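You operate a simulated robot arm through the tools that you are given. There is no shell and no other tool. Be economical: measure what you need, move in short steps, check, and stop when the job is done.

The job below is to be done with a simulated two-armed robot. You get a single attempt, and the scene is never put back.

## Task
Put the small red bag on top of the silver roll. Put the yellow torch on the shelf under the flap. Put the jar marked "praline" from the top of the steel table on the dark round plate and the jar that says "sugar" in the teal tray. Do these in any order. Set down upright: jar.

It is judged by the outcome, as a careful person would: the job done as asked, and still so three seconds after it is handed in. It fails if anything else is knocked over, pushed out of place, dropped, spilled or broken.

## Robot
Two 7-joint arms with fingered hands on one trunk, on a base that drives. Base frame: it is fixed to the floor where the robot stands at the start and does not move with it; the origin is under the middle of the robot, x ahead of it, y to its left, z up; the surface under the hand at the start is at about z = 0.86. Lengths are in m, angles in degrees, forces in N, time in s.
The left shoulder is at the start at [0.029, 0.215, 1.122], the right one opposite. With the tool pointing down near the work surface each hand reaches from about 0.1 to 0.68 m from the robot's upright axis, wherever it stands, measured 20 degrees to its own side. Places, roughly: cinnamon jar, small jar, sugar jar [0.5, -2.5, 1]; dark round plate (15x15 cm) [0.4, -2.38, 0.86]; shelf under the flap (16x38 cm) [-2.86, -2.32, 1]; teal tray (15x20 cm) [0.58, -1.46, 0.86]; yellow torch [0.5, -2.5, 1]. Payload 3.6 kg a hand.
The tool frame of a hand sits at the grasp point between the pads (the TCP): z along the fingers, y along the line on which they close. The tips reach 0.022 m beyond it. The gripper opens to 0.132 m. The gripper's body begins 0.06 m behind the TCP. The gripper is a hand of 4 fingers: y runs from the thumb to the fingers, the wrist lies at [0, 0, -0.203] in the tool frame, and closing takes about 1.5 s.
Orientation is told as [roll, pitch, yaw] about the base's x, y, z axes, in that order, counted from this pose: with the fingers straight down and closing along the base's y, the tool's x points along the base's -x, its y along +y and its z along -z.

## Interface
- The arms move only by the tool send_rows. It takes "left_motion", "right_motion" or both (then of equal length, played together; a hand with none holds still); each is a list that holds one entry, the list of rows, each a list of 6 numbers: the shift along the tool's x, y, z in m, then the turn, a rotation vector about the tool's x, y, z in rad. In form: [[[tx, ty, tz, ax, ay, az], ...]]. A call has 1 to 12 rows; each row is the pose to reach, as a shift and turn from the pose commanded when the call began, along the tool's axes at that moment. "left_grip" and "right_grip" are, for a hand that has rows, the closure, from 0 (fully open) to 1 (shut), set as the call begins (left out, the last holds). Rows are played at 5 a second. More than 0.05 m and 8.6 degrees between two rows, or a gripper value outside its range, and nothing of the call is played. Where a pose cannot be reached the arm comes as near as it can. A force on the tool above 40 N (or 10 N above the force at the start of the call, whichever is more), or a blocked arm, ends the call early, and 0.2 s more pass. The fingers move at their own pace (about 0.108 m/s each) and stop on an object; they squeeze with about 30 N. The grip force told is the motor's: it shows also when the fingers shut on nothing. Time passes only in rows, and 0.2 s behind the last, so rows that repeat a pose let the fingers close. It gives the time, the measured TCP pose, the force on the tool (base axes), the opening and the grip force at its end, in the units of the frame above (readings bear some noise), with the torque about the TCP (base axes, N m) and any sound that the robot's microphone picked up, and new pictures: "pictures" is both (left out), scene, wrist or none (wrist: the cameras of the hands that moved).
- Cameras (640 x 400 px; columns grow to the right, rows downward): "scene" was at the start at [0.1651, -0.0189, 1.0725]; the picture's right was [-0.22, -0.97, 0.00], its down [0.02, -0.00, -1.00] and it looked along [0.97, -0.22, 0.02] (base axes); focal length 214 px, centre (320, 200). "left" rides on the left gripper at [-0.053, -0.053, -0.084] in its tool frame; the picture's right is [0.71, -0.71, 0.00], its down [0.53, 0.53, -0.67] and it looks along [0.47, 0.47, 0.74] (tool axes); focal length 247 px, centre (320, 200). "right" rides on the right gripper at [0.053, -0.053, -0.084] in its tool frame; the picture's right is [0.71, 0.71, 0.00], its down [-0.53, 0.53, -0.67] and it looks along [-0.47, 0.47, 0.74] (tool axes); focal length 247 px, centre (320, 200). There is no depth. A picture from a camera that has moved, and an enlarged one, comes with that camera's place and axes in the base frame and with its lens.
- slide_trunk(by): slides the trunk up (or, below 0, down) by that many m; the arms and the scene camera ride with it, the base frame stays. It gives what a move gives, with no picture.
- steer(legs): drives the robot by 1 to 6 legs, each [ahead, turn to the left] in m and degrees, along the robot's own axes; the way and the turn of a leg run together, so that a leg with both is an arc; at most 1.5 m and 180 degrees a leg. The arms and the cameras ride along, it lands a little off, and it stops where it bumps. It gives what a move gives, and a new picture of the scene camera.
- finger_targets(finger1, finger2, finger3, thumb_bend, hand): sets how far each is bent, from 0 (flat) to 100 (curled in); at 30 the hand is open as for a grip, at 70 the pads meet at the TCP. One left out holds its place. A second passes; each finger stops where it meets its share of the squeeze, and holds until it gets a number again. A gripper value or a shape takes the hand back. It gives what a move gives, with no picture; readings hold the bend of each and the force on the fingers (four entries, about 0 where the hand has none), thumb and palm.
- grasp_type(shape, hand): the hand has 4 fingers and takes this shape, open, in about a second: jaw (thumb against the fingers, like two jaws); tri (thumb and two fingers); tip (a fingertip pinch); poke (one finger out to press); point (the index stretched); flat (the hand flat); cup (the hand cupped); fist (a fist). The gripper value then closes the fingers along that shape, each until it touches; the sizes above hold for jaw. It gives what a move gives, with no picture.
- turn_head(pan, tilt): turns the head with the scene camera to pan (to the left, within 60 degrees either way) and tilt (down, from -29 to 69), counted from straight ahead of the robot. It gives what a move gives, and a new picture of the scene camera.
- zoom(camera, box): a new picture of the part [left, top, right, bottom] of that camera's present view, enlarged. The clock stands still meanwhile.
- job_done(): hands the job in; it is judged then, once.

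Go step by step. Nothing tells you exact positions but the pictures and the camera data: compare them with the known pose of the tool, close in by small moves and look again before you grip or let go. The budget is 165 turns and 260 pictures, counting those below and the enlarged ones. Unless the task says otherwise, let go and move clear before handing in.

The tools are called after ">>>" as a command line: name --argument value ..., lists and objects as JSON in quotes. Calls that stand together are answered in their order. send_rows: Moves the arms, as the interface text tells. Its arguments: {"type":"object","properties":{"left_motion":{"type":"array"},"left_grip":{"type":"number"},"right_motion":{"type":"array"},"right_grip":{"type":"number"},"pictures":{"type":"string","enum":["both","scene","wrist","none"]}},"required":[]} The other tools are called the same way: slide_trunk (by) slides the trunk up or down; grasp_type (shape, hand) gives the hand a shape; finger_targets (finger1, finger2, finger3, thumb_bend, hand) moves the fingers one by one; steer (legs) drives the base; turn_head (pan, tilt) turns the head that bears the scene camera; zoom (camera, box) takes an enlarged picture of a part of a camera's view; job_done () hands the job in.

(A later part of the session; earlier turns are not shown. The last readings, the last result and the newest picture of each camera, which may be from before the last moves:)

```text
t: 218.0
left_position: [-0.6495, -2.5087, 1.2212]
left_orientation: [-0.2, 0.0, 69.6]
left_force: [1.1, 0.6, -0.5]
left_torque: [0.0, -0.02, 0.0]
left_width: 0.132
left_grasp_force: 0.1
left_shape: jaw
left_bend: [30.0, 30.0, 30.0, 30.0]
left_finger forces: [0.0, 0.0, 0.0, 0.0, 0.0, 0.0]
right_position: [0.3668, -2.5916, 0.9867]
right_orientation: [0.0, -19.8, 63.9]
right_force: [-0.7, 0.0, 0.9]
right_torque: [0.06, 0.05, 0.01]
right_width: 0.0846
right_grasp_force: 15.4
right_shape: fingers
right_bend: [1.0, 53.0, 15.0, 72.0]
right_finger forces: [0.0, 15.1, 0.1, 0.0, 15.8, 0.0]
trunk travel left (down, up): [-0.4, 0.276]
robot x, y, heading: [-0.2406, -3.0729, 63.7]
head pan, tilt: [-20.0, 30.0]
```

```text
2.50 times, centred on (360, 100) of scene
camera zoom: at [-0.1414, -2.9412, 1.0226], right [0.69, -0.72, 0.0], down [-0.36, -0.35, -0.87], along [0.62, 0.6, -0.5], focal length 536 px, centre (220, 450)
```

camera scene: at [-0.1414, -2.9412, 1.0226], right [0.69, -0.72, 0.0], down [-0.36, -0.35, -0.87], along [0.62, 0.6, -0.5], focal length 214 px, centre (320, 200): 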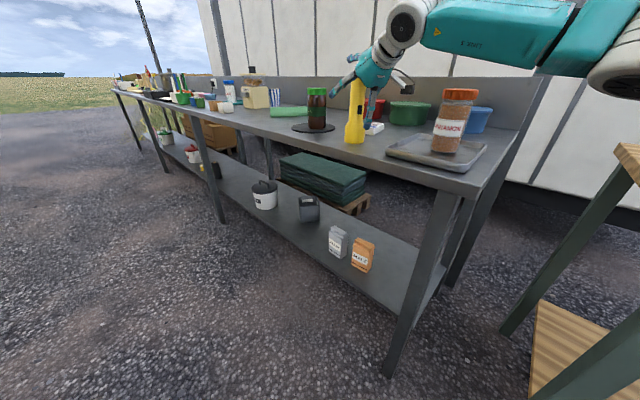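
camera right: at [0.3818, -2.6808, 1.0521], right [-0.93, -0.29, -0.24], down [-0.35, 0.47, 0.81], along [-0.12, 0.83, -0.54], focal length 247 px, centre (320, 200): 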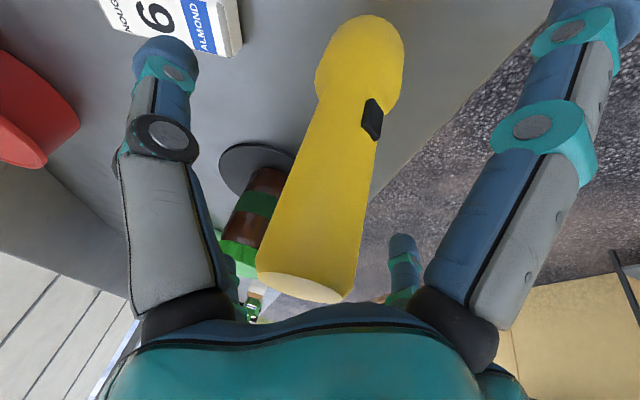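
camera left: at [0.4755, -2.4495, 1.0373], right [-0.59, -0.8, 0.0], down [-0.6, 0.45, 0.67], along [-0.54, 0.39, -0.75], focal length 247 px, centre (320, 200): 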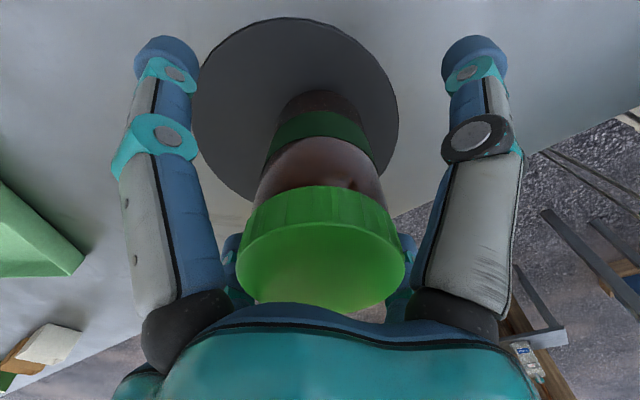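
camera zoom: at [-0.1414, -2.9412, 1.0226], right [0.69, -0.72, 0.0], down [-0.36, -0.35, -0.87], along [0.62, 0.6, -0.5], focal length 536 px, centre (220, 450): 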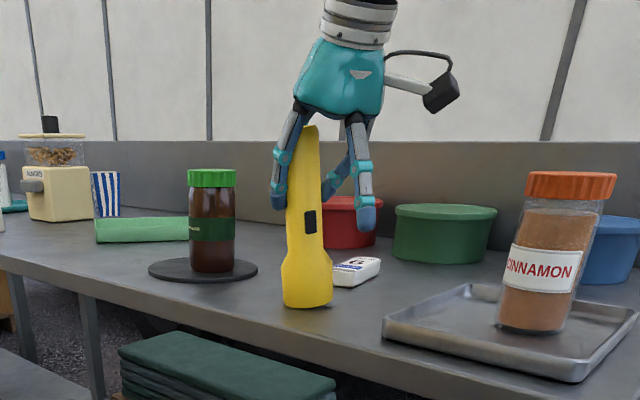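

Pinched upright. Now I'll press lightly and pitch the hand toward 55° in steps while the torch stays flat on the table.

>>> send_rows --right_motion '[[[0.0007, 0, 0.0019, 0, 0, 0], [0.0007, 0, 0.0019, 0, -0.08, 0], [0.0007, 0, 0.0019, 0, -0.16, 0], [0.0007, 0, 0.0019, 0, -0.24, 0], [0.0007, 0, 0.0019, 0, -0.32, 0], [0.0007, 0, 0.0019, 0, -0.32, 0]]]' --pictures "wrist"

>>> zoom --camera "scene" --box '[280, 20, 440, 180]'

```text
t: 219.4
left_position: [-0.6499, -2.5089, 1.222]
left_orientation: [-0.2, 0.1, 69.6]
left_force: [-0.4, 0.5, -0.9]
left_torque: [0.01, 0.01, 0.0]
left_width: 0.1323
left_grasp_force: 0.1
left_shape: jaw
left_bend: [30.0, 30.0, 30.0, 30.0]
left_finger forces: [0.1, 0.0, 0.0, 0.1, 0.0, 0.1]
right_position: [0.3661, -2.5918, 0.9841]
right_orientation: [0.0, -38.1, 64.0]
right_force: [-0.4, -0.4, -1.0]
right_torque: [-0.01, -0.02, 0.0]
right_width: 0.0842
right_grasp_force: 15.9
right_shape: fingers
right_bend: [1.0, 51.0, 15.0, 76.0]
right_finger forces: [0.0, 15.7, 0.1, 0.0, 16.0, 0.1]
trunk travel left (down, up): [-0.4, 0.276]
robot x, y, heading: [-0.2429, -3.0758, 64.0]
head pan, tilt: [-20.0, 30.0]
camera right: at [0.3721, -2.7007, 1.0182], right [-0.88, -0.19, -0.44], down [-0.47, 0.23, 0.85], along [-0.06, 0.95, -0.29], focal length 247 px, centre (320, 200)
```

right: 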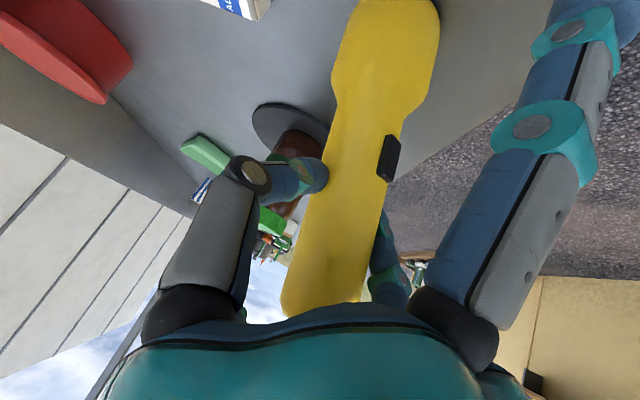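

```text
2.50 times, centred on (360, 100) of scene
camera zoom: at [-0.1413, -2.941, 1.0225], right [0.69, -0.72, 0.0], down [-0.36, -0.35, -0.87], along [0.62, 0.6, -0.5], focal length 536 px, centre (220, 450)
```

zoom: 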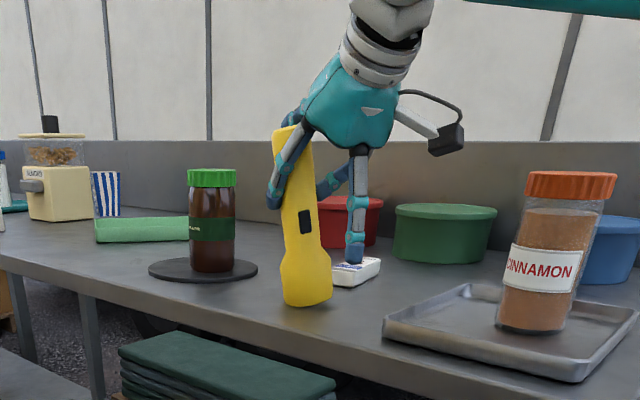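

The thumb is overpowering finger 2 and pushing the torch sideways. I'll set the thumb back to 70 as the fixed jaw and let finger 2 close on it.

>>> finger_targets --hand "right" --finger2 100 --thumb_bend 66

>>> zoom --camera "scene" --box '[280, 20, 440, 180]'

```text
t: 220.4
left_position: [-0.651, -2.5091, 1.2213]
left_orientation: [-0.2, 0.1, 69.7]
left_force: [0.8, -0.1, -0.3]
left_torque: [0.0, -0.02, 0.05]
left_width: 0.1322
left_grasp_force: 0.1
left_shape: jaw
left_bend: [30.0, 30.0, 30.0, 30.0]
left_finger forces: [0.0, 0.0, 0.0, 0.0, 0.0, 0.0]
right_position: [0.3655, -2.5915, 0.9845]
right_orientation: [0.0, -38.2, 64.0]
right_force: [0.2, -0.5, 0.8]
right_torque: [0.01, -0.01, 0.02]
right_width: 0.088
right_grasp_force: 7.4
right_shape: fingers
right_bend: [1.0, 60.0, 15.0, 61.0]
right_finger forces: [0.0, 7.9, 0.0, 0.0, 7.5, 0.0]
trunk travel left (down, up): [-0.4, 0.276]
robot x, y, heading: [-0.2392, -3.0755, 63.9]
head pan, tilt: [-20.0, 30.0]
```

```text
2.50 times, centred on (360, 100) of scene
camera zoom: at [-0.1414, -2.9412, 1.0226], right [0.69, -0.72, 0.0], down [-0.36, -0.35, -0.87], along [0.62, 0.6, -0.5], focal length 536 px, centre (220, 450)
```

zoom: 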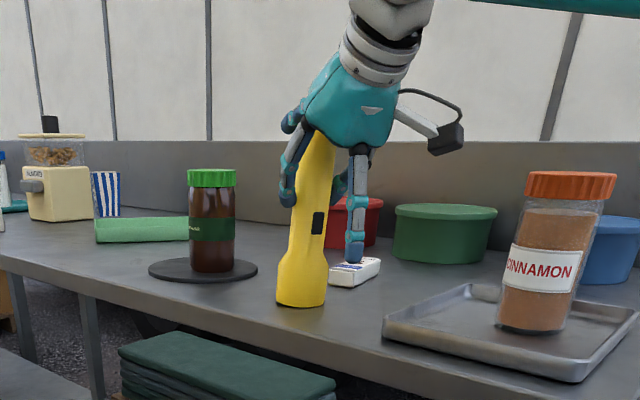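

The finger-level pinch floats; the jaw closure followed by opening 1 and 3 was rigid. I'll redo it that way: open, return to 20°, jaw-grip, then release fingers 1 and 3.

>>> finger_targets --hand "right" --finger1 20 --finger2 30 --finger3 30 --thumb_bend 30

>>> send_rows --right_motion '[[[0, 0, 0, 0, 0.1, 0], [0, 0, 0, 0, 0.2, 0], [0, 0, 0, 0, 0.32, 0], [0, 0, 0, 0, 0.32, 0]]]' --pictures "wrist"

>>> zoom --camera "scene" --box '[280, 20, 440, 180]'

```text
t: 221.4
left_position: [-0.65, -2.5107, 1.2223]
left_orientation: [-0.2, 0.0, 69.6]
left_force: [-0.1, 0.6, 0.4]
left_torque: [-0.02, 0.01, -0.01]
left_width: 0.1319
left_grasp_force: 0.1
left_shape: jaw
left_bend: [30.0, 30.0, 30.0, 30.0]
left_finger forces: [0.0, 0.0, 0.0, 0.0, 0.0, 0.1]
right_position: [0.3659, -2.5918, 0.9847]
right_orientation: [0.1, -38.1, 64.0]
right_force: [0.1, -1.0, 0.3]
right_torque: [0.01, -0.01, 0.01]
right_width: 0.0955
right_grasp_force: 0.0
right_shape: fingers
right_bend: [20.0, 30.0, 30.0, 30.0]
right_finger forces: [0.0, 0.0, 0.0, 0.0, 0.0, 0.0]
trunk travel left (down, up): [-0.4, 0.276]
robot x, y, heading: [-0.2406, -3.0773, 63.9]
head pan, tilt: [-20.0, 30.0]
```

```text
t: 222.4
left_position: [-0.6491, -2.5108, 1.2222]
left_orientation: [-0.2, 0.1, 69.7]
left_force: [-0.3, -0.2, 0.2]
left_torque: [0.05, 0.0, 0.0]
left_width: 0.132
left_grasp_force: 0.0
left_shape: jaw
left_bend: [30.0, 30.0, 30.0, 30.0]
left_finger forces: [0.0, 0.0, 0.1, 0.0, 0.0, 0.0]
right_position: [0.366, -2.5918, 0.9837]
right_orientation: [-0.1, -19.8, 64.1]
right_force: [0.4, -1.1, -0.3]
right_torque: [0.03, -0.04, 0.04]
right_width: 0.0956
right_grasp_force: 0.1
right_shape: fingers
right_bend: [20.0, 30.0, 30.0, 30.0]
right_finger forces: [0.0, 0.0, 0.0, 0.1, 0.0, 0.1]
trunk travel left (down, up): [-0.4, 0.276]
robot x, y, heading: [-0.2423, -3.0748, 64.0]
head pan, tilt: [-20.0, 30.0]
camera right: at [0.3786, -2.6872, 1.0465], right [-0.93, -0.29, -0.24], down [-0.35, 0.47, 0.81], along [-0.12, 0.83, -0.54], focal length 247 px, centre (320, 200)
```

right: 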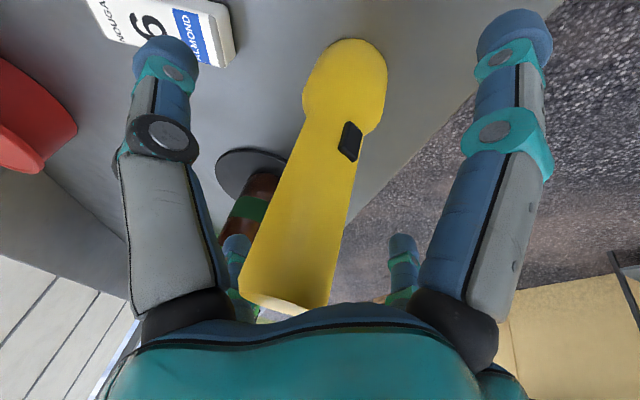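

```text
2.50 times, centred on (360, 100) of scene
camera zoom: at [-0.1411, -2.9414, 1.0226], right [0.69, -0.72, 0.0], down [-0.36, -0.35, -0.87], along [0.62, 0.6, -0.5], focal length 536 px, centre (220, 450)
```

zoom: 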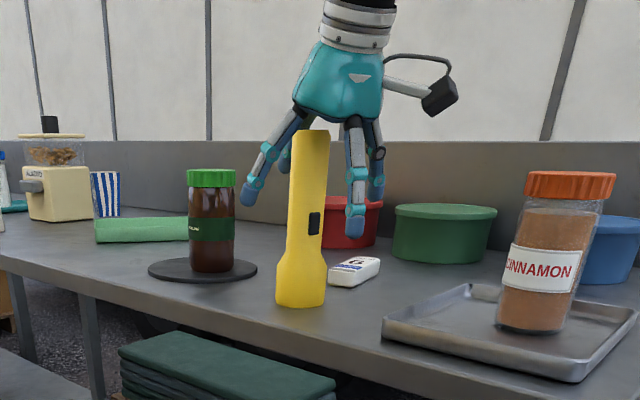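

Standing well. I'll close the jaw now.

>>> send_rows --right_motion '[[[0, 0.004, 0, 0, 0, 0], [0, 0.004, 0, 0, 0, 0], [0, 0.004, 0, 0, 0, 0], [0, 0.004, 0, 0, 0, 0], [0, 0.004, 0, 0, 0, 0], [0, 0.004, 0, 0, 0, 0], [0, 0.004, 0, 0, 0, 0], [0, 0.004, 0, 0, 0, 0], [0, 0.004, 0, 0, 0, 0]]]' --right_grip 1 --pictures "none"

>>> finger_targets --hand "right" --finger1 0 --finger3 15

>>> zoom --camera "scene" --box '[280, 20, 440, 180]'

```text
t: 224.4
left_position: [-0.6499, -2.5088, 1.2215]
left_orientation: [-0.1, 0.1, 69.6]
left_force: [0.2, -0.2, 0.2]
left_torque: [0.0, -0.01, -0.01]
left_width: 0.1319
left_grasp_force: 0.1
left_shape: jaw
left_bend: [30.0, 30.0, 30.0, 30.0]
left_finger forces: [0.0, 0.0, 0.0, 0.0, 0.0, 0.0]
right_position: [0.3642, -2.5908, 0.9841]
right_orientation: [0.0, -19.8, 64.0]
right_force: [-0.6, -1.1, 0.1]
right_torque: [-0.14, 0.04, 0.01]
right_width: 0.0318
right_grasp_force: 29.7
right_shape: jaw
right_bend: [76.0, 78.0, 42.0, 70.0]
right_finger forces: [22.8, 24.9, 29.7, 0.0, 25.2, 0.0]
trunk travel left (down, up): [-0.4, 0.276]
robot x, y, heading: [-0.2407, -3.0735, 64.0]
head pan, tilt: [-20.0, 30.0]
```

```text
t: 225.4
left_position: [-0.65, -2.5095, 1.2214]
left_orientation: [-0.2, 0.0, 69.6]
left_force: [-0.3, 0.3, -0.4]
left_torque: [0.03, -0.03, 0.02]
left_width: 0.1319
left_grasp_force: 0.0
left_shape: jaw
left_bend: [30.0, 30.0, 30.0, 30.0]
left_finger forces: [0.0, 0.0, 0.0, 0.1, 0.0, 0.1]
right_position: [0.3626, -2.5907, 0.9849]
right_orientation: [0.1, -19.8, 64.1]
right_force: [-0.2, 0.0, 1.6]
right_torque: [-0.01, 0.04, -0.04]
right_width: 0.0864
right_grasp_force: 23.5
right_shape: fingers
right_bend: [1.0, 78.0, 15.0, 70.0]
right_finger forces: [0.1, 23.4, 0.0, 0.0, 23.7, 0.1]
trunk travel left (down, up): [-0.4, 0.276]
robot x, y, heading: [-0.2411, -3.0717, 63.9]
head pan, tilt: [-20.0, 30.0]
```

```text
2.50 times, centred on (360, 100) of scene
camera zoom: at [-0.1413, -2.941, 1.0226], right [0.69, -0.72, 0.0], down [-0.36, -0.35, -0.87], along [0.62, 0.6, -0.5], focal length 536 px, centre (220, 450)
```

zoom: 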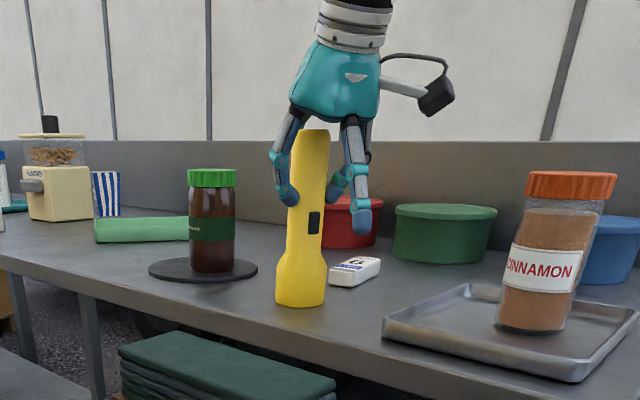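

Firm two-digit pinch (23 N) with the torch upright. Now I'll press lightly and pitch the hand up in steps.

>>> send_rows --right_motion '[[[0.0007, 0, 0.0019, 0, 0, 0], [0.0007, 0, 0.0019, 0, -0.07, 0], [0.0007, 0, 0.0019, 0, -0.14, 0], [0.0007, 0, 0.0019, 0, -0.21, 0], [0.0007, 0, 0.0019, 0, -0.28, 0], [0.0007, 0, 0.0019, 0, -0.35, 0], [0.0007, 0, 0.0019, 0, -0.42, 0], [0.0007, 0, 0.0019, 0, -0.49, 0], [0.0007, 0, 0.0019, 0, -0.54, 0], [0.0007, 0, 0.0019, 0, -0.54, 0]]]' --pictures "wrist"

>>> zoom --camera "scene" --box '[280, 20, 440, 180]'

```text
t: 227.6
left_position: [-0.6509, -2.5086, 1.2216]
left_orientation: [-0.2, -0.1, 69.7]
left_force: [-0.6, -0.4, 0.3]
left_torque: [-0.04, 0.02, 0.01]
left_width: 0.1321
left_grasp_force: 0.1
left_shape: jaw
left_bend: [30.0, 30.0, 30.0, 30.0]
left_finger forces: [0.1, 0.1, 0.0, 0.1, 0.0, 0.1]
right_position: [0.3625, -2.5918, 0.9825]
right_orientation: [0.0, -50.9, 64.0]
right_force: [-0.5, -0.7, -2.0]
right_torque: [-0.06, 0.02, 0.02]
right_width: 0.0864
right_grasp_force: 23.3
right_shape: fingers
right_bend: [1.0, 78.0, 15.0, 70.0]
right_finger forces: [0.0, 23.6, 0.1, 0.0, 23.9, 0.0]
trunk travel left (down, up): [-0.4, 0.276]
robot x, y, heading: [-0.2419, -3.0757, 64.0]
head pan, tilt: [-20.0, 30.0]
camera right: at [0.3662, -2.7035, 0.9954], right [-0.83, -0.09, -0.55], down [-0.55, 0.06, 0.83], along [-0.04, 0.99, -0.1], focal length 247 px, centre (320, 200)
```

right: 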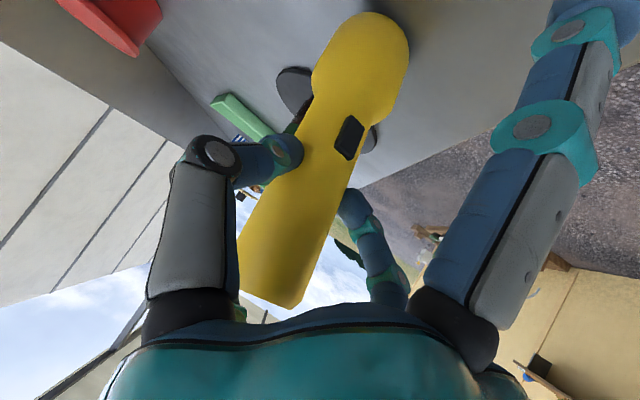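

```text
2.50 times, centred on (360, 100) of scene
camera zoom: at [-0.1412, -2.941, 1.0225], right [0.69, -0.72, 0.0], down [-0.36, -0.35, -0.87], along [0.62, 0.6, -0.5], focal length 536 px, centre (220, 450)
```

zoom: 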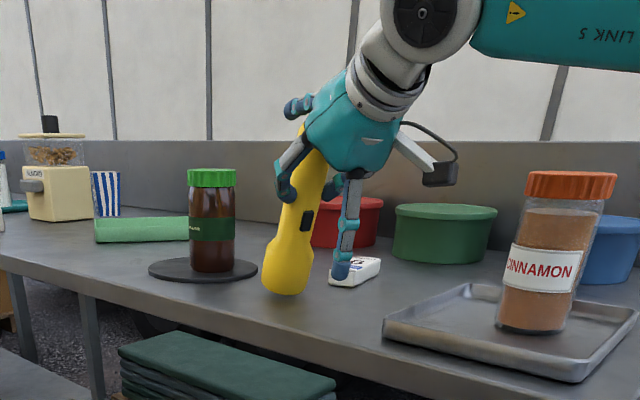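

The torch turned with the hand; it now sits about 28° off the hand axis, which is usable. I'll lift it clear, bring the hand to about 30° so the torch hangs vertical, and retract for driving.

>>> send_rows --right_motion '[[[-0.023, 0, -0.019, 0, 0, 0], [-0.047, 0, -0.038, 0, 0.1, 0], [-0.07, 0, -0.057, 0, 0.2, 0], [-0.093, 0, -0.076, 0, 0.3, 0], [-0.116, 0, -0.1, 0, 0.38, 0], [-0.13, 0, -0.14, 0, 0.38, 0], [-0.13, 0.0, -0.18, 0, 0.38, 0], [-0.13, 0.0, -0.22, 0, 0.38, 0]]]' --pictures "wrist"

>>> zoom --camera "scene" --box '[260, 0, 480, 200]'

```text
t: 229.4
left_position: [-0.6506, -2.5103, 1.2212]
left_orientation: [-0.2, -0.1, 69.5]
left_force: [-0.7, 0.8, 0.5]
left_torque: [-0.01, -0.02, 0.0]
left_width: 0.1323
left_grasp_force: 0.1
left_shape: jaw
left_bend: [30.0, 30.0, 30.0, 30.0]
left_finger forces: [0.0, 0.0, 0.0, 0.0, 0.0, 0.0]
right_position: [0.3214, -2.6731, 1.2216]
right_orientation: [-0.1, -29.1, 64.1]
right_force: [-1.2, -0.5, -2.1]
right_torque: [-0.03, 0.0, 0.02]
right_width: 0.0862
right_grasp_force: 23.5
right_shape: fingers
right_bend: [1.0, 78.0, 15.0, 70.0]
right_finger forces: [0.0, 23.4, 0.0, 0.0, 23.4, 0.1]
trunk travel left (down, up): [-0.4, 0.276]
robot x, y, heading: [-0.2402, -3.0705, 64.0]
head pan, tilt: [-20.0, 30.0]
camera right: at [0.3302, -2.7751, 1.27], right [-0.91, -0.25, -0.34], down [-0.41, 0.35, 0.84], along [-0.09, 0.9, -0.42], focal length 247 px, centre (320, 200)
```

right: 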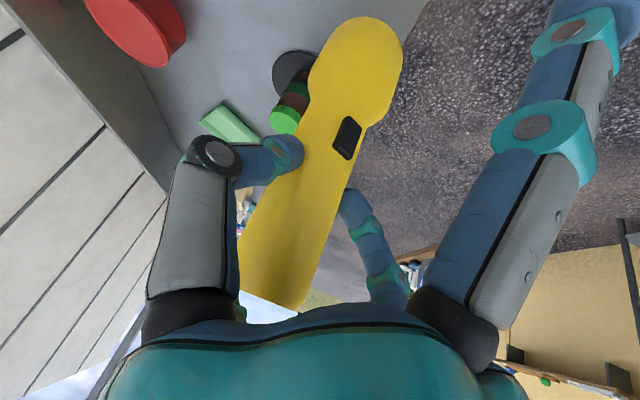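

```text
2.00 times, centred on (370, 100) of scene
camera zoom: at [-0.1416, -2.9419, 1.0227], right [0.69, -0.72, 0.0], down [-0.36, -0.35, -0.87], along [0.62, 0.6, -0.5], focal length 429 px, centre (220, 400)
```

zoom: 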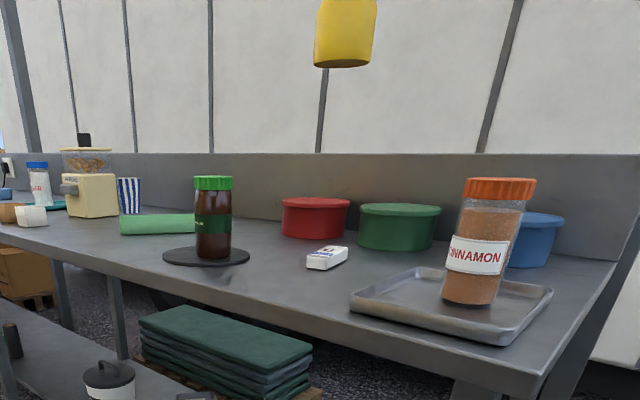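

The torch is secure. I'll back away and turn right in 50° steps to head south.

>>> steer --legs '[[-0.4, 0], [0, -40]]'

>>> steer --legs '[[0, -50]]'

>>> steer --legs '[[0, -50]]'

>>> turn_head --pan -10 --tilt 15

```text
t: 233.8
left_position: [-0.3639, -2.7387, 1.2223]
left_orientation: [-0.2, 0.0, 29.6]
left_force: [-0.2, 0.6, -0.1]
left_torque: [-0.01, -0.01, -0.03]
left_width: 0.1324
left_grasp_force: 0.1
left_shape: jaw
left_bend: [30.0, 30.0, 30.0, 30.0]
left_finger forces: [0.0, 0.1, 0.1, 0.1, 0.0, 0.1]
right_position: [0.2765, -3.4869, 1.2207]
right_orientation: [0.0, -28.9, 24.0]
right_force: [-0.2, -0.2, -1.6]
right_torque: [0.0, 0.06, -0.01]
right_width: 0.0863
right_grasp_force: 22.9
right_shape: fingers
right_bend: [1.0, 78.0, 15.0, 70.0]
right_finger forces: [0.1, 22.8, 0.1, 0.0, 23.5, 0.0]
trunk travel left (down, up): [-0.4, 0.276]
robot x, y, heading: [-0.4266, -3.4067, 24.2]
head pan, tilt: [-20.0, 30.0]
camera scene: at [-0.2654, -3.3655, 1.0225], right [0.07, -1.0, 0.0], down [-0.5, -0.04, -0.87], along [0.86, 0.06, -0.5], focal length 214 px, centre (320, 200)
```

scene: 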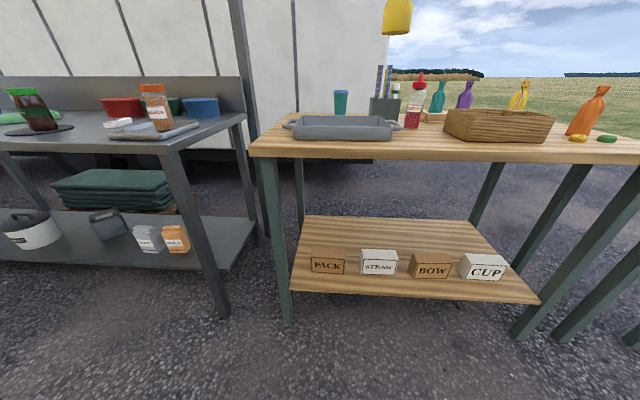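

```text
t: 236.4
left_position: [0.1195, -3.0183, 1.2228]
left_orientation: [-0.2, 0.0, -19.7]
left_force: [0.2, 0.1, -0.5]
left_torque: [0.02, -0.05, -0.01]
left_width: 0.1321
left_grasp_force: 0.0
left_shape: jaw
left_bend: [30.0, 30.0, 30.0, 30.0]
left_finger forces: [0.1, 0.1, 0.0, 0.0, 0.0, 0.0]
right_position: [-0.0335, -3.9922, 1.2196]
right_orientation: [0.1, -29.0, -25.5]
right_force: [-0.1, -0.5, -2.4]
right_torque: [0.04, 0.03, -0.01]
right_width: 0.086
right_grasp_force: 23.1
right_shape: fingers
right_bend: [0.0, 77.0, 15.0, 70.0]
right_finger forces: [0.0, 23.7, 0.0, 0.0, 23.2, 0.0]
trunk travel left (down, up): [-0.4, 0.276]
robot x, y, heading: [-0.4162, -3.365, -25.9]
head pan, tilt: [-20.0, 30.0]
stopped in leg 1: the robot was blocked; the commanded pose is now the measured one
camera scene: at [-0.2817, -3.4665, 1.0224], right [-0.72, -0.7, 0.0], down [-0.35, 0.36, -0.87], along [0.6, -0.62, -0.5], focal length 214 px, centre (320, 200)
```

scene: 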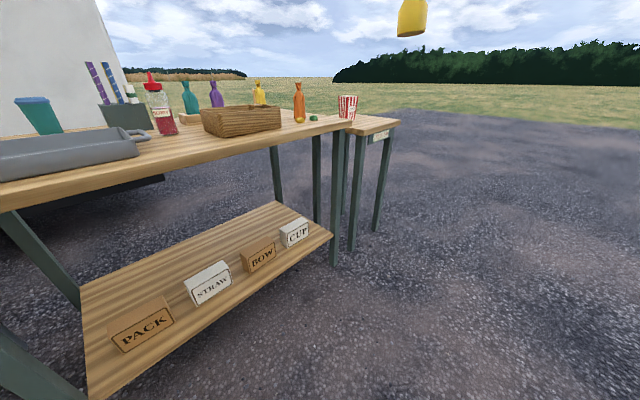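

```text
t: 239.1
left_position: [0.2006, -3.5449, 1.2217]
left_orientation: [-0.3, 0.0, -68.6]
left_force: [-0.6, -0.1, -0.1]
left_torque: [0.01, 0.0, -0.01]
left_width: 0.132
left_grasp_force: 0.1
left_shape: jaw
left_bend: [30.0, 30.0, 30.0, 30.0]
left_finger forces: [0.1, 0.1, 0.1, 0.0, 0.0, 0.1]
right_position: [-0.6319, -4.0686, 1.2208]
right_orientation: [0.0, -29.0, -74.4]
right_force: [-0.5, -0.2, -0.6]
right_torque: [-0.01, 0.02, -0.01]
right_width: 0.0834
right_grasp_force: 0.0
right_shape: fingers
right_bend: [0.0, 84.0, 15.0, 76.0]
right_finger forces: [0.0, 0.0, 0.0, 0.0, 0.0, 0.0]
trunk travel left (down, up): [-0.4, 0.276]
robot x, y, heading: [-0.3762, -3.3644, -74.6]
head pan, tilt: [-20.0, 30.0]
camera scene: at [-0.3641, -3.5258, 1.0225], right [-1.0, 0.08, 0.0], down [0.04, 0.5, -0.87], along [-0.07, -0.86, -0.5], focal length 214 px, centre (320, 200)
```

scene: 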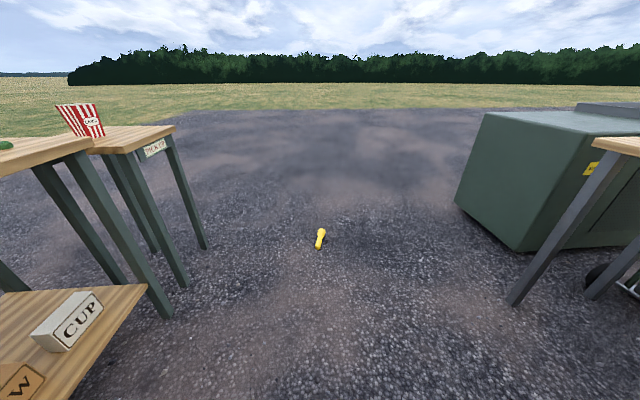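

```text
t: 239.9
left_position: [0.2064, -3.5363, 1.2224]
left_orientation: [-0.2, 0.0, -68.6]
left_force: [0.7, 1.0, 0.3]
left_torque: [0.03, 0.01, -0.01]
left_width: 0.1319
left_grasp_force: 0.0
left_shape: jaw
left_bend: [30.0, 30.0, 30.0, 30.0]
left_finger forces: [0.0, 0.0, 0.1, 0.0, 0.0, 0.0]
right_position: [-0.6282, -4.0635, 1.2219]
right_orientation: [0.0, -29.0, -73.9]
right_force: [0.4, 1.2, -0.7]
right_torque: [-0.02, 0.02, -0.02]
right_width: 0.0835
right_grasp_force: 0.2
right_shape: fingers
right_bend: [0.0, 84.0, 15.0, 76.0]
right_finger forces: [0.0, 0.0, 0.1, 0.0, 0.0, 0.1]
trunk travel left (down, up): [-0.4, 0.276]
robot x, y, heading: [-0.3741, -3.3587, -74.3]
head pan, tilt: [-10.0, 15.0]
camera scene: at [-0.348, -3.5245, 1.0466], right [-0.99, -0.1, 0.0], down [-0.03, 0.26, -0.97], along [0.1, -0.96, -0.26], focal length 214 px, centre (320, 200)
```

scene: 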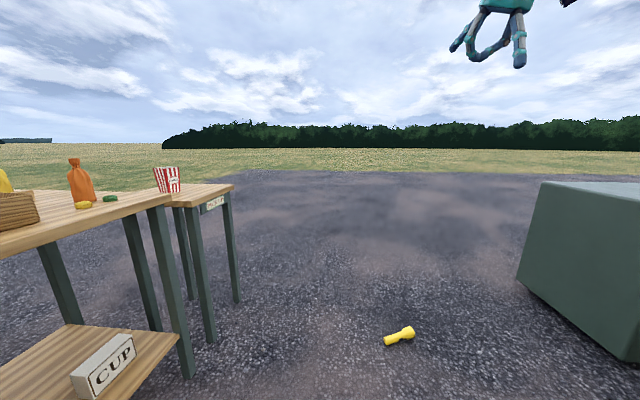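

The pinch slipped and the torch fell to the floor, lying near [-0.68, -4.50]. I'll pick it up crosswise, since lying flat is a lower and safer way to put it on the shelf. First I'll drive to it.

>>> steer --legs '[[0, -10], [0.72, 0], [0, -28]]'

>>> turn_head --pan -15 --tilt 60

```text
t: 240.7
left_position: [0.2344, -3.5502, 1.2225]
left_orientation: [-0.3, -0.1, -70.7]
left_force: [0.0, 0.8, -0.2]
left_torque: [0.02, 0.0, 0.02]
left_width: 0.1322
left_grasp_force: 0.1
left_shape: jaw
left_bend: [30.0, 30.0, 30.0, 30.0]
left_finger forces: [0.0, 0.0, 0.1, 0.0, 0.0, 0.1]
right_position: [-0.619, -4.0444, 1.2232]
right_orientation: [-0.2, -29.1, -76.2]
right_force: [0.6, -0.2, -0.2]
right_torque: [-0.01, 0.0, -0.01]
right_width: 0.0834
right_grasp_force: 0.0
right_shape: fingers
right_bend: [0.0, 84.0, 15.0, 76.0]
right_finger forces: [0.0, 0.0, 0.1, 0.1, 0.1, 0.0]
trunk travel left (down, up): [-0.4, 0.276]
robot x, y, heading: [-0.3789, -3.3606, -76.1]
head pan, tilt: [-10.0, 15.0]
stopped in leg 1: the robot was blocked; the commanded pose is now the measured one
camera scene: at [-0.3523, -3.5248, 1.0467], right [-1.0, -0.07, 0.0], down [-0.02, 0.26, -0.97], along [0.06, -0.96, -0.26], focal length 214 px, centre (320, 200)
```

scene: 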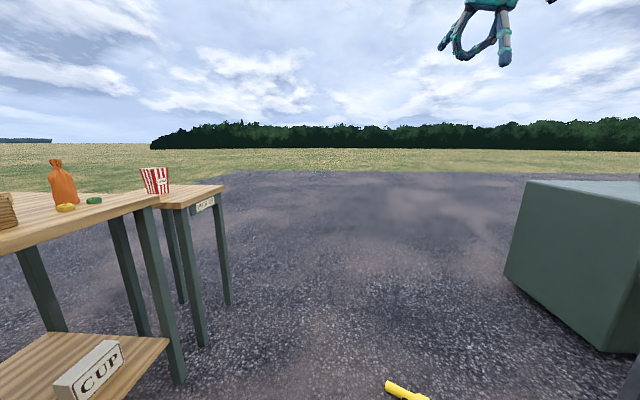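

```text
t: 241.8
left_position: [0.2311, -3.5501, 1.223]
left_orientation: [-0.2, -0.1, -70.7]
left_force: [0.3, -0.2, -0.1]
left_torque: [-0.03, 0.0, 0.01]
left_width: 0.1318
left_grasp_force: 0.0
left_shape: jaw
left_bend: [30.0, 30.0, 30.0, 30.0]
left_finger forces: [0.1, 0.1, 0.0, 0.0, 0.1, 0.0]
right_position: [-0.6198, -4.0442, 1.2248]
right_orientation: [0.1, -29.0, -76.3]
right_force: [0.0, 0.1, 0.4]
right_torque: [0.0, 0.0, 0.0]
right_width: 0.0835
right_grasp_force: 0.0
right_shape: fingers
right_bend: [0.0, 84.0, 15.0, 76.0]
right_finger forces: [0.0, 0.1, 0.0, 0.0, 0.1, 0.1]
trunk travel left (down, up): [-0.4, 0.276]
robot x, y, heading: [-0.3771, -3.3579, -76.2]
head pan, tilt: [-15.0, 60.0]
camera scene: at [-0.3607, -3.4979, 0.9806], right [-1.0, 0.02, 0.0], down [0.02, 0.87, -0.5], along [-0.01, -0.5, -0.87], focal length 214 px, centre (320, 200)
```

scene: 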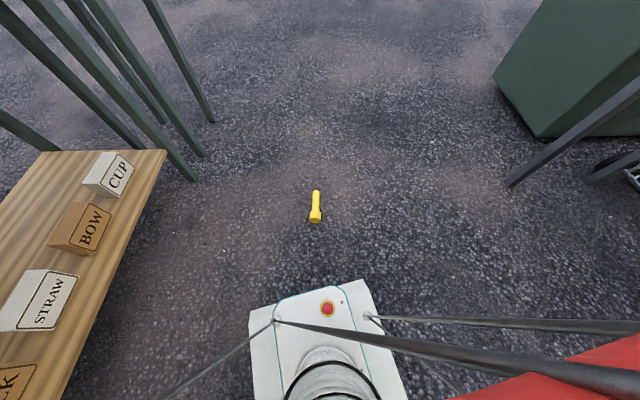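

The torch is rolling on the ground. I'll look again to see where it stops.

>>> turn_head --pan -10 --tilt 60

>>> turn_head --pan -5 --tilt 60

```text
t: 242.5
left_position: [0.2304, -3.5496, 1.2239]
left_orientation: [-0.2, -0.1, -70.7]
left_force: [0.0, 0.5, 0.2]
left_torque: [0.0, -0.02, 0.01]
left_width: 0.1322
left_grasp_force: 0.0
left_shape: jaw
left_bend: [30.0, 30.0, 30.0, 30.0]
left_finger forces: [0.0, 0.0, 0.0, 0.0, 0.0, 0.0]
right_position: [-0.619, -4.0429, 1.2234]
right_orientation: [0.1, -29.0, -76.2]
right_force: [0.2, -0.1, 0.6]
right_torque: [0.01, 0.0, 0.06]
right_width: 0.0832
right_grasp_force: 0.0
right_shape: fingers
right_bend: [0.0, 84.0, 15.0, 76.0]
right_finger forces: [0.1, 0.0, 0.0, 0.1, 0.0, 0.1]
trunk travel left (down, up): [-0.4, 0.276]
robot x, y, heading: [-0.3767, -3.3551, -76.3]
head pan, tilt: [-10.0, 60.0]
camera scene: at [-0.3549, -3.4977, 0.9805], right [-1.0, -0.06, 0.0], down [-0.06, 0.86, -0.5], along [0.03, -0.5, -0.87], focal length 214 px, centre (320, 200)
```

scene: 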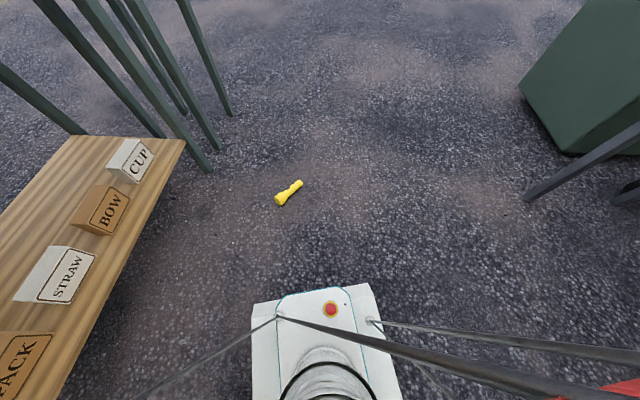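

```text
t: 243.1
left_position: [0.2316, -3.5488, 1.2237]
left_orientation: [-0.1, -0.2, -70.6]
left_force: [0.1, 0.7, 0.5]
left_torque: [-0.04, -0.03, -0.02]
left_width: 0.1318
left_grasp_force: 0.2
left_shape: jaw
left_bend: [30.0, 30.0, 30.0, 30.0]
left_finger forces: [0.1, 0.0, 0.0, 0.0, 0.0, 0.1]
right_position: [-0.6204, -4.044, 1.2232]
right_orientation: [0.0, -29.1, -76.2]
right_force: [-0.5, 0.6, 0.5]
right_torque: [-0.04, -0.06, -0.01]
right_width: 0.0833
right_grasp_force: 0.1
right_shape: fingers
right_bend: [0.0, 84.0, 15.0, 76.0]
right_finger forces: [0.0, 0.0, 0.1, 0.0, 0.1, 0.0]
trunk travel left (down, up): [-0.4, 0.276]
robot x, y, heading: [-0.3768, -3.3576, -76.5]
head pan, tilt: [-5.0, 60.0]
camera scene: at [-0.3491, -3.4971, 0.9805], right [-0.99, -0.15, 0.0], down [-0.13, 0.86, -0.5], along [0.08, -0.49, -0.87], focal length 214 px, centre (320, 200)
```

scene: 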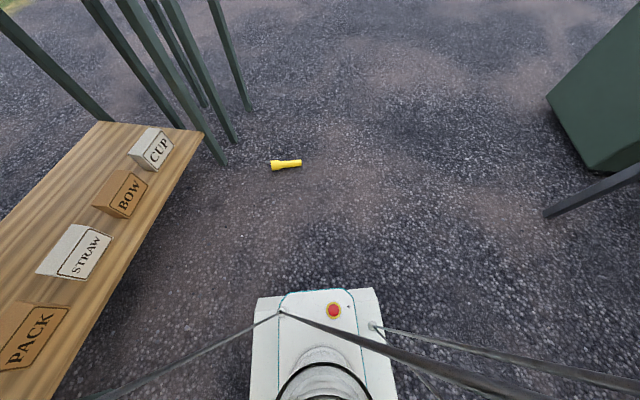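

It rolls in a circle and is slowing. I'll wait while straightening the right hand and opening it.

>>> send_rows --right_motion '[[[0, 0, 0, 0, 0.1, 0], [0, 0, 0, 0, 0.2, 0], [0, 0, 0, 0, 0.3, 0], [0, 0, 0, 0, 0.4, 0], [0, 0, 0, 0, 0.506, 0], [0.02, 0, 0, 0, 0.506, 0], [0.05, 0, 0, 0, 0.506, 0], [0.08, 0, 0, 0, 0.506, 0], [0.08, 0, 0, 0, 0.506, 0], [0.08, 0, 0, 0, 0.506, 0], [0.08, 0, 0, 0, 0.506, 0], [0.08, 0, 0, 0, 0.506, 0]]]' --right_grip 0 --pictures "scene"

>>> send_rows --right_motion '[[[0, 0, 0, 0, 0, 0], [0, 0, 0, 0, 0, 0], [0, 0, 0, 0, 0, 0], [0, 0, 0, 0, 0, 0], [0, 0, 0, 0, 0, 0], [0, 0, 0, 0, 0, 0], [0, 0, 0, 0, 0, 0], [0, 0, 0, 0, 0, 0], [0, 0, 0, 0, 0, 0], [0, 0, 0, 0, 0, 0], [0, 0, 0, 0, 0, 0], [0, 0, 0, 0, 0, 0]]]' --pictures "scene"

```text
t: 245.7
left_position: [0.2308, -3.5484, 1.2227]
left_orientation: [-0.1, 0.0, -70.7]
left_force: [-0.2, 0.6, -0.1]
left_torque: [0.03, 0.04, 0.02]
left_width: 0.132
left_grasp_force: 0.1
left_shape: jaw
left_bend: [30.0, 30.0, 30.0, 30.0]
left_finger forces: [0.0, 0.1, 0.0, 0.1, 0.0, 0.1]
right_position: [-0.6302, -4.0139, 1.1991]
right_orientation: [0.0, 0.0, -76.2]
right_force: [-0.4, 0.6, 0.2]
right_torque: [0.0, -0.02, -0.03]
right_width: 0.1319
right_grasp_force: 0.0
right_shape: jaw
right_bend: [30.0, 30.0, 30.0, 30.0]
right_finger forces: [0.0, 0.0, 0.1, 0.1, 0.0, 0.1]
right hand out of reach, approached as far as the arm can: row 4, 5, 6, 7, 8, 9, 10, 11, 12
trunk travel left (down, up): [-0.4, 0.276]
robot x, y, heading: [-0.3814, -3.3603, -76.2]
head pan, tilt: [-5.0, 60.0]
camera scene: at [-0.3491, -3.4972, 0.9805], right [-0.99, -0.15, 0.0], down [-0.13, 0.86, -0.5], along [0.08, -0.49, -0.87], focal length 214 px, centre (320, 200)
```

scene: 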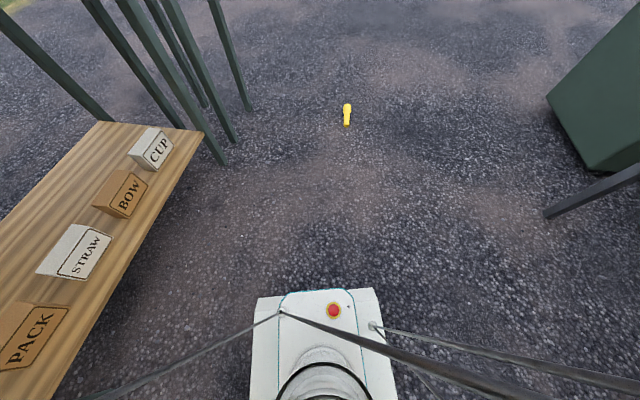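

```text
t: 248.3
left_position: [0.231, -3.5496, 1.2227]
left_orientation: [-0.2, -0.1, -70.7]
left_force: [-0.6, -0.5, 0.1]
left_torque: [0.01, 0.0, -0.03]
left_width: 0.1321
left_grasp_force: 0.1
left_shape: jaw
left_bend: [30.0, 30.0, 30.0, 30.0]
left_finger forces: [0.0, 0.0, 0.0, 0.0, 0.0, 0.1]
right_position: [-0.6306, -4.014, 1.2002]
right_orientation: [0.0, 0.0, -76.2]
right_force: [0.5, -0.3, -0.5]
right_torque: [0.02, 0.02, 0.02]
right_width: 0.1319
right_grasp_force: 0.0
right_shape: jaw
right_bend: [30.0, 30.0, 30.0, 30.0]
right_finger forces: [0.0, 0.0, 0.0, 0.0, 0.0, 0.1]
trunk travel left (down, up): [-0.4, 0.276]
robot x, y, heading: [-0.3757, -3.3585, -76.4]
head pan, tilt: [-5.0, 60.0]
camera scene: at [-0.3491, -3.4972, 0.9805], right [-0.99, -0.15, 0.0], down [-0.13, 0.86, -0.5], along [0.08, -0.49, -0.87], focal length 214 px, centre (320, 200)
```

scene: 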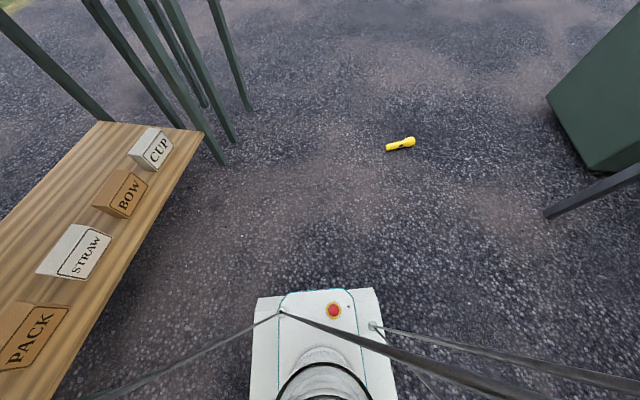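

It's slowing. I'll wait longer.

>>> send_rows --right_motion '[[[0, 0, 0, 0, 0, 0], [0, 0, 0, 0, 0, 0], [0, 0, 0, 0, 0, 0], [0, 0, 0, 0, 0, 0], [0, 0, 0, 0, 0, 0], [0, 0, 0, 0, 0, 0], [0, 0, 0, 0, 0, 0], [0, 0, 0, 0, 0, 0], [0, 0, 0, 0, 0, 0], [0, 0, 0, 0, 0, 0], [0, 0, 0, 0, 0, 0], [0, 0, 0, 0, 0, 0]]]' --pictures "none"

>>> send_rows --right_motion '[[[0, 0, 0, 0, 0, 0], [0, 0, 0, 0, 0, 0], [0, 0, 0, 0, 0, 0], [0, 0, 0, 0, 0, 0], [0, 0, 0, 0, 0, 0], [0, 0, 0, 0, 0, 0], [0, 0, 0, 0, 0, 0], [0, 0, 0, 0, 0, 0], [0, 0, 0, 0, 0, 0], [0, 0, 0, 0, 0, 0], [0, 0, 0, 0, 0, 0], [0, 0, 0, 0, 0, 0]]]' --pictures "scene"

>>> send_rows --right_motion '[[[0, 0, 0, 0, 0, 0], [0, 0, 0, 0, 0, 0], [0, 0, 0, 0, 0, 0], [0, 0, 0, 0, 0, 0], [0, 0, 0, 0, 0, 0], [0, 0, 0, 0, 0, 0], [0, 0, 0, 0, 0, 0], [0, 0, 0, 0, 0, 0], [0, 0, 0, 0, 0, 0], [0, 0, 0, 0, 0, 0], [0, 0, 0, 0, 0, 0], [0, 0, 0, 0, 0, 0]]]' --pictures "scene"

```text
t: 250.9
left_position: [0.2309, -3.5504, 1.2244]
left_orientation: [-0.2, -0.2, -70.6]
left_force: [-0.1, 0.5, -0.6]
left_torque: [-0.02, 0.01, 0.01]
left_width: 0.1322
left_grasp_force: 0.0
left_shape: jaw
left_bend: [30.0, 30.0, 30.0, 30.0]
left_finger forces: [0.0, 0.0, 0.0, 0.0, 0.0, 0.0]
right_position: [-0.6302, -4.0141, 1.2005]
right_orientation: [0.0, 0.0, -76.2]
right_force: [-0.3, 0.1, -0.5]
right_torque: [0.0, 0.01, 0.0]
right_width: 0.1319
right_grasp_force: 0.1
right_shape: jaw
right_bend: [30.0, 30.0, 30.0, 30.0]
right_finger forces: [0.1, 0.1, 0.0, 0.0, 0.0, 0.0]
trunk travel left (down, up): [-0.4, 0.276]
robot x, y, heading: [-0.3791, -3.3555, -75.9]
head pan, tilt: [-5.0, 60.0]
```

```text
t: 253.5
left_position: [0.231, -3.55, 1.2231]
left_orientation: [-0.3, -0.2, -70.9]
left_force: [-0.1, 0.2, -0.4]
left_torque: [-0.01, -0.01, 0.0]
left_width: 0.132
left_grasp_force: 0.1
left_shape: jaw
left_bend: [30.0, 30.0, 30.0, 30.0]
left_finger forces: [0.0, 0.0, 0.0, 0.1, 0.0, 0.0]
right_position: [-0.6317, -4.0136, 1.2006]
right_orientation: [-0.1, 0.0, -76.2]
right_force: [-0.8, 0.2, -0.4]
right_torque: [0.0, 0.0, 0.01]
right_width: 0.1319
right_grasp_force: 0.1
right_shape: jaw
right_bend: [30.0, 30.0, 30.0, 30.0]
right_finger forces: [0.1, 0.0, 0.0, 0.0, 0.0, 0.0]
trunk travel left (down, up): [-0.4, 0.276]
robot x, y, heading: [-0.3744, -3.3604, -76.4]
head pan, tilt: [-5.0, 60.0]
camera scene: at [-0.3491, -3.4972, 0.9805], right [-0.99, -0.15, 0.0], down [-0.13, 0.86, -0.5], along [0.08, -0.49, -0.87], focal length 214 px, centre (320, 200)
```

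scene: 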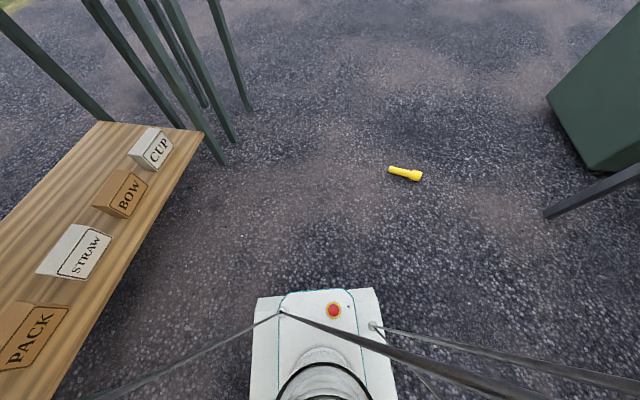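

```text
t: 256.1
left_position: [0.2312, -3.5492, 1.2239]
left_orientation: [-0.2, -0.2, -70.7]
left_force: [-0.1, 0.0, -0.1]
left_torque: [-0.01, 0.03, 0.0]
left_width: 0.132
left_grasp_force: 0.1
left_shape: jaw
left_bend: [30.0, 30.0, 30.0, 30.0]
left_finger forces: [0.0, 0.1, 0.0, 0.0, 0.1, 0.1]
right_position: [-0.6315, -4.0147, 1.1998]
right_orientation: [0.0, 0.0, -76.2]
right_force: [-0.2, 0.4, 1.7]
right_torque: [-0.01, 0.03, 0.04]
right_width: 0.132
right_grasp_force: 0.0
right_shape: jaw
right_bend: [30.0, 30.0, 30.0, 30.0]
right_finger forces: [0.0, 0.1, 0.0, 0.0, 0.0, 0.1]
trunk travel left (down, up): [-0.4, 0.276]
robot x, y, heading: [-0.3757, -3.3589, -76.3]
head pan, tilt: [-5.0, 60.0]
camera scene: at [-0.3491, -3.4972, 0.9805], right [-0.99, -0.15, 0.0], down [-0.13, 0.86, -0.5], along [0.08, -0.49, -0.87], focal length 214 px, centre (320, 200)
```

scene: 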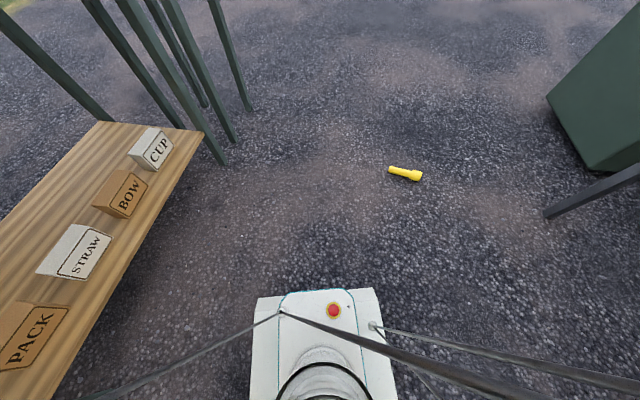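

The torch has come to rest near [-0.70, -4.284], lying along x. I'll tuck the left hand in, then turn and drive so it lies ahead on my right.

>>> send_rows --left_motion '[[[0, -0.04, 0, 0, 0, 0], [0, -0.08, 0, 0, 0, 0], [0, -0.12, 0, 0, 0, 0], [0, -0.16, 0, 0, 0, 0], [0, -0.2, 0, 0, 0, 0], [0, -0.24, 0, 0, 0, 0], [0, -0.28, 0, 0, 0, 0], [0, -0.28, 0, 0, 0, 0]]]' --pictures "none"

>>> steer --legs '[[0, -18]]'

>>> steer --legs '[[0.4, 0]]'

```text
t: 257.9
left_position: [-0.031, -3.6409, 1.2241]
left_orientation: [-0.3, -0.1, -70.6]
left_force: [0.3, -1.0, -0.6]
left_torque: [-0.02, -0.01, 0.0]
left_width: 0.1318
left_grasp_force: 0.2
left_shape: jaw
left_bend: [30.0, 30.0, 30.0, 30.0]
left_finger forces: [0.1, 0.0, 0.1, 0.0, 0.1, 0.1]
right_position: [-0.631, -4.0133, 1.2001]
right_orientation: [0.0, 0.0, -76.2]
right_force: [-0.3, -0.3, -0.9]
right_torque: [-0.01, 0.02, 0.0]
right_width: 0.1319
right_grasp_force: 0.1
right_shape: jaw
right_bend: [30.0, 30.0, 30.0, 30.0]
right_finger forces: [0.0, 0.0, 0.0, 0.1, 0.0, 0.1]
trunk travel left (down, up): [-0.4, 0.276]
robot x, y, heading: [-0.3751, -3.3551, -76.3]
head pan, tilt: [-5.0, 60.0]
```

```text
t: 259.7
left_position: [-0.1362, -3.7346, 1.2248]
left_orientation: [-0.2, -0.1, -88.7]
left_force: [0.2, -0.5, -0.4]
left_torque: [0.01, 0.0, 0.02]
left_width: 0.1323
left_grasp_force: 0.1
left_shape: jaw
left_bend: [30.0, 30.0, 30.0, 30.0]
left_finger forces: [0.0, 0.1, 0.0, 0.0, 0.0, 0.1]
right_position: [-0.8237, -3.9006, 1.2015]
right_orientation: [0.1, -0.3, -94.8]
right_force: [0.1, 0.3, 0.6]
right_torque: [0.0, 0.03, -0.01]
right_width: 0.1319
right_grasp_force: 0.1
right_shape: jaw
right_bend: [30.0, 30.0, 30.0, 30.0]
right_finger forces: [0.0, 0.0, 0.1, 0.0, 0.0, 0.0]
trunk travel left (down, up): [-0.4, 0.276]
robot x, y, heading: [-0.3583, -3.3587, -94.5]
head pan, tilt: [-5.0, 60.0]
stopped in leg 1: the robot was blocked; the commanded pose is now the measured one
camera scene: at [-0.3786, -3.5003, 0.9805], right [-0.99, 0.16, 0.0], down [0.14, 0.85, -0.5], along [-0.08, -0.49, -0.87], focal length 214 px, centre (320, 200)
```

scene: 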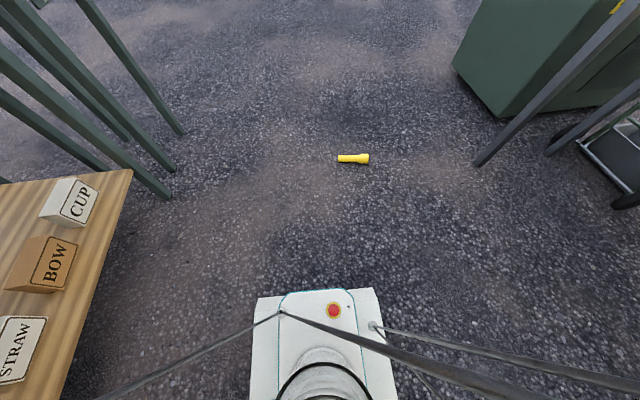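

```text
t: 262.2
left_position: [-0.1722, -4.1362, 1.2259]
left_orientation: [-0.2, 0.0, -89.2]
left_force: [-0.7, 0.0, 0.8]
left_torque: [0.04, 0.03, 0.01]
left_width: 0.1323
left_grasp_force: 0.0
left_shape: jaw
left_bend: [30.0, 30.0, 30.0, 30.0]
left_finger forces: [0.1, 0.0, 0.0, 0.0, 0.0, 0.1]
right_position: [-0.8595, -4.2965, 1.2001]
right_orientation: [0.0, -0.1, -95.2]
right_force: [0.0, 0.2, -0.4]
right_torque: [0.03, -0.02, -0.01]
right_width: 0.1319
right_grasp_force: 0.0
right_shape: jaw
right_bend: [30.0, 30.0, 30.0, 30.0]
right_finger forces: [0.0, 0.0, 0.0, 0.0, 0.0, 0.0]
trunk travel left (down, up): [-0.4, 0.276]
robot x, y, heading: [-0.3966, -3.7548, -94.9]
head pan, tilt: [-5.0, 60.0]
camera scene: at [-0.4117, -3.8986, 0.9804], right [-0.99, 0.17, 0.0], down [0.15, 0.85, -0.5], along [-0.09, -0.49, -0.87], focal length 214 px, centre (320, 200)
```

scene: 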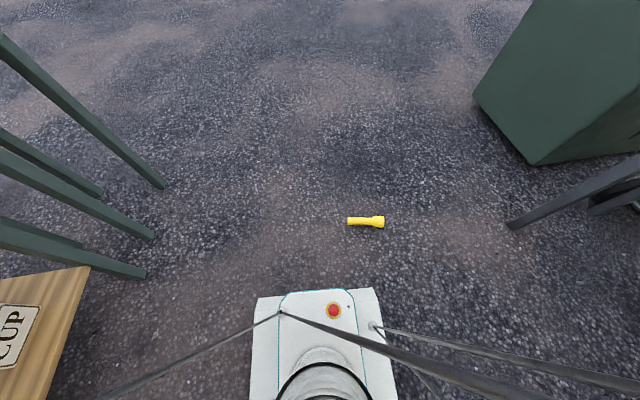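

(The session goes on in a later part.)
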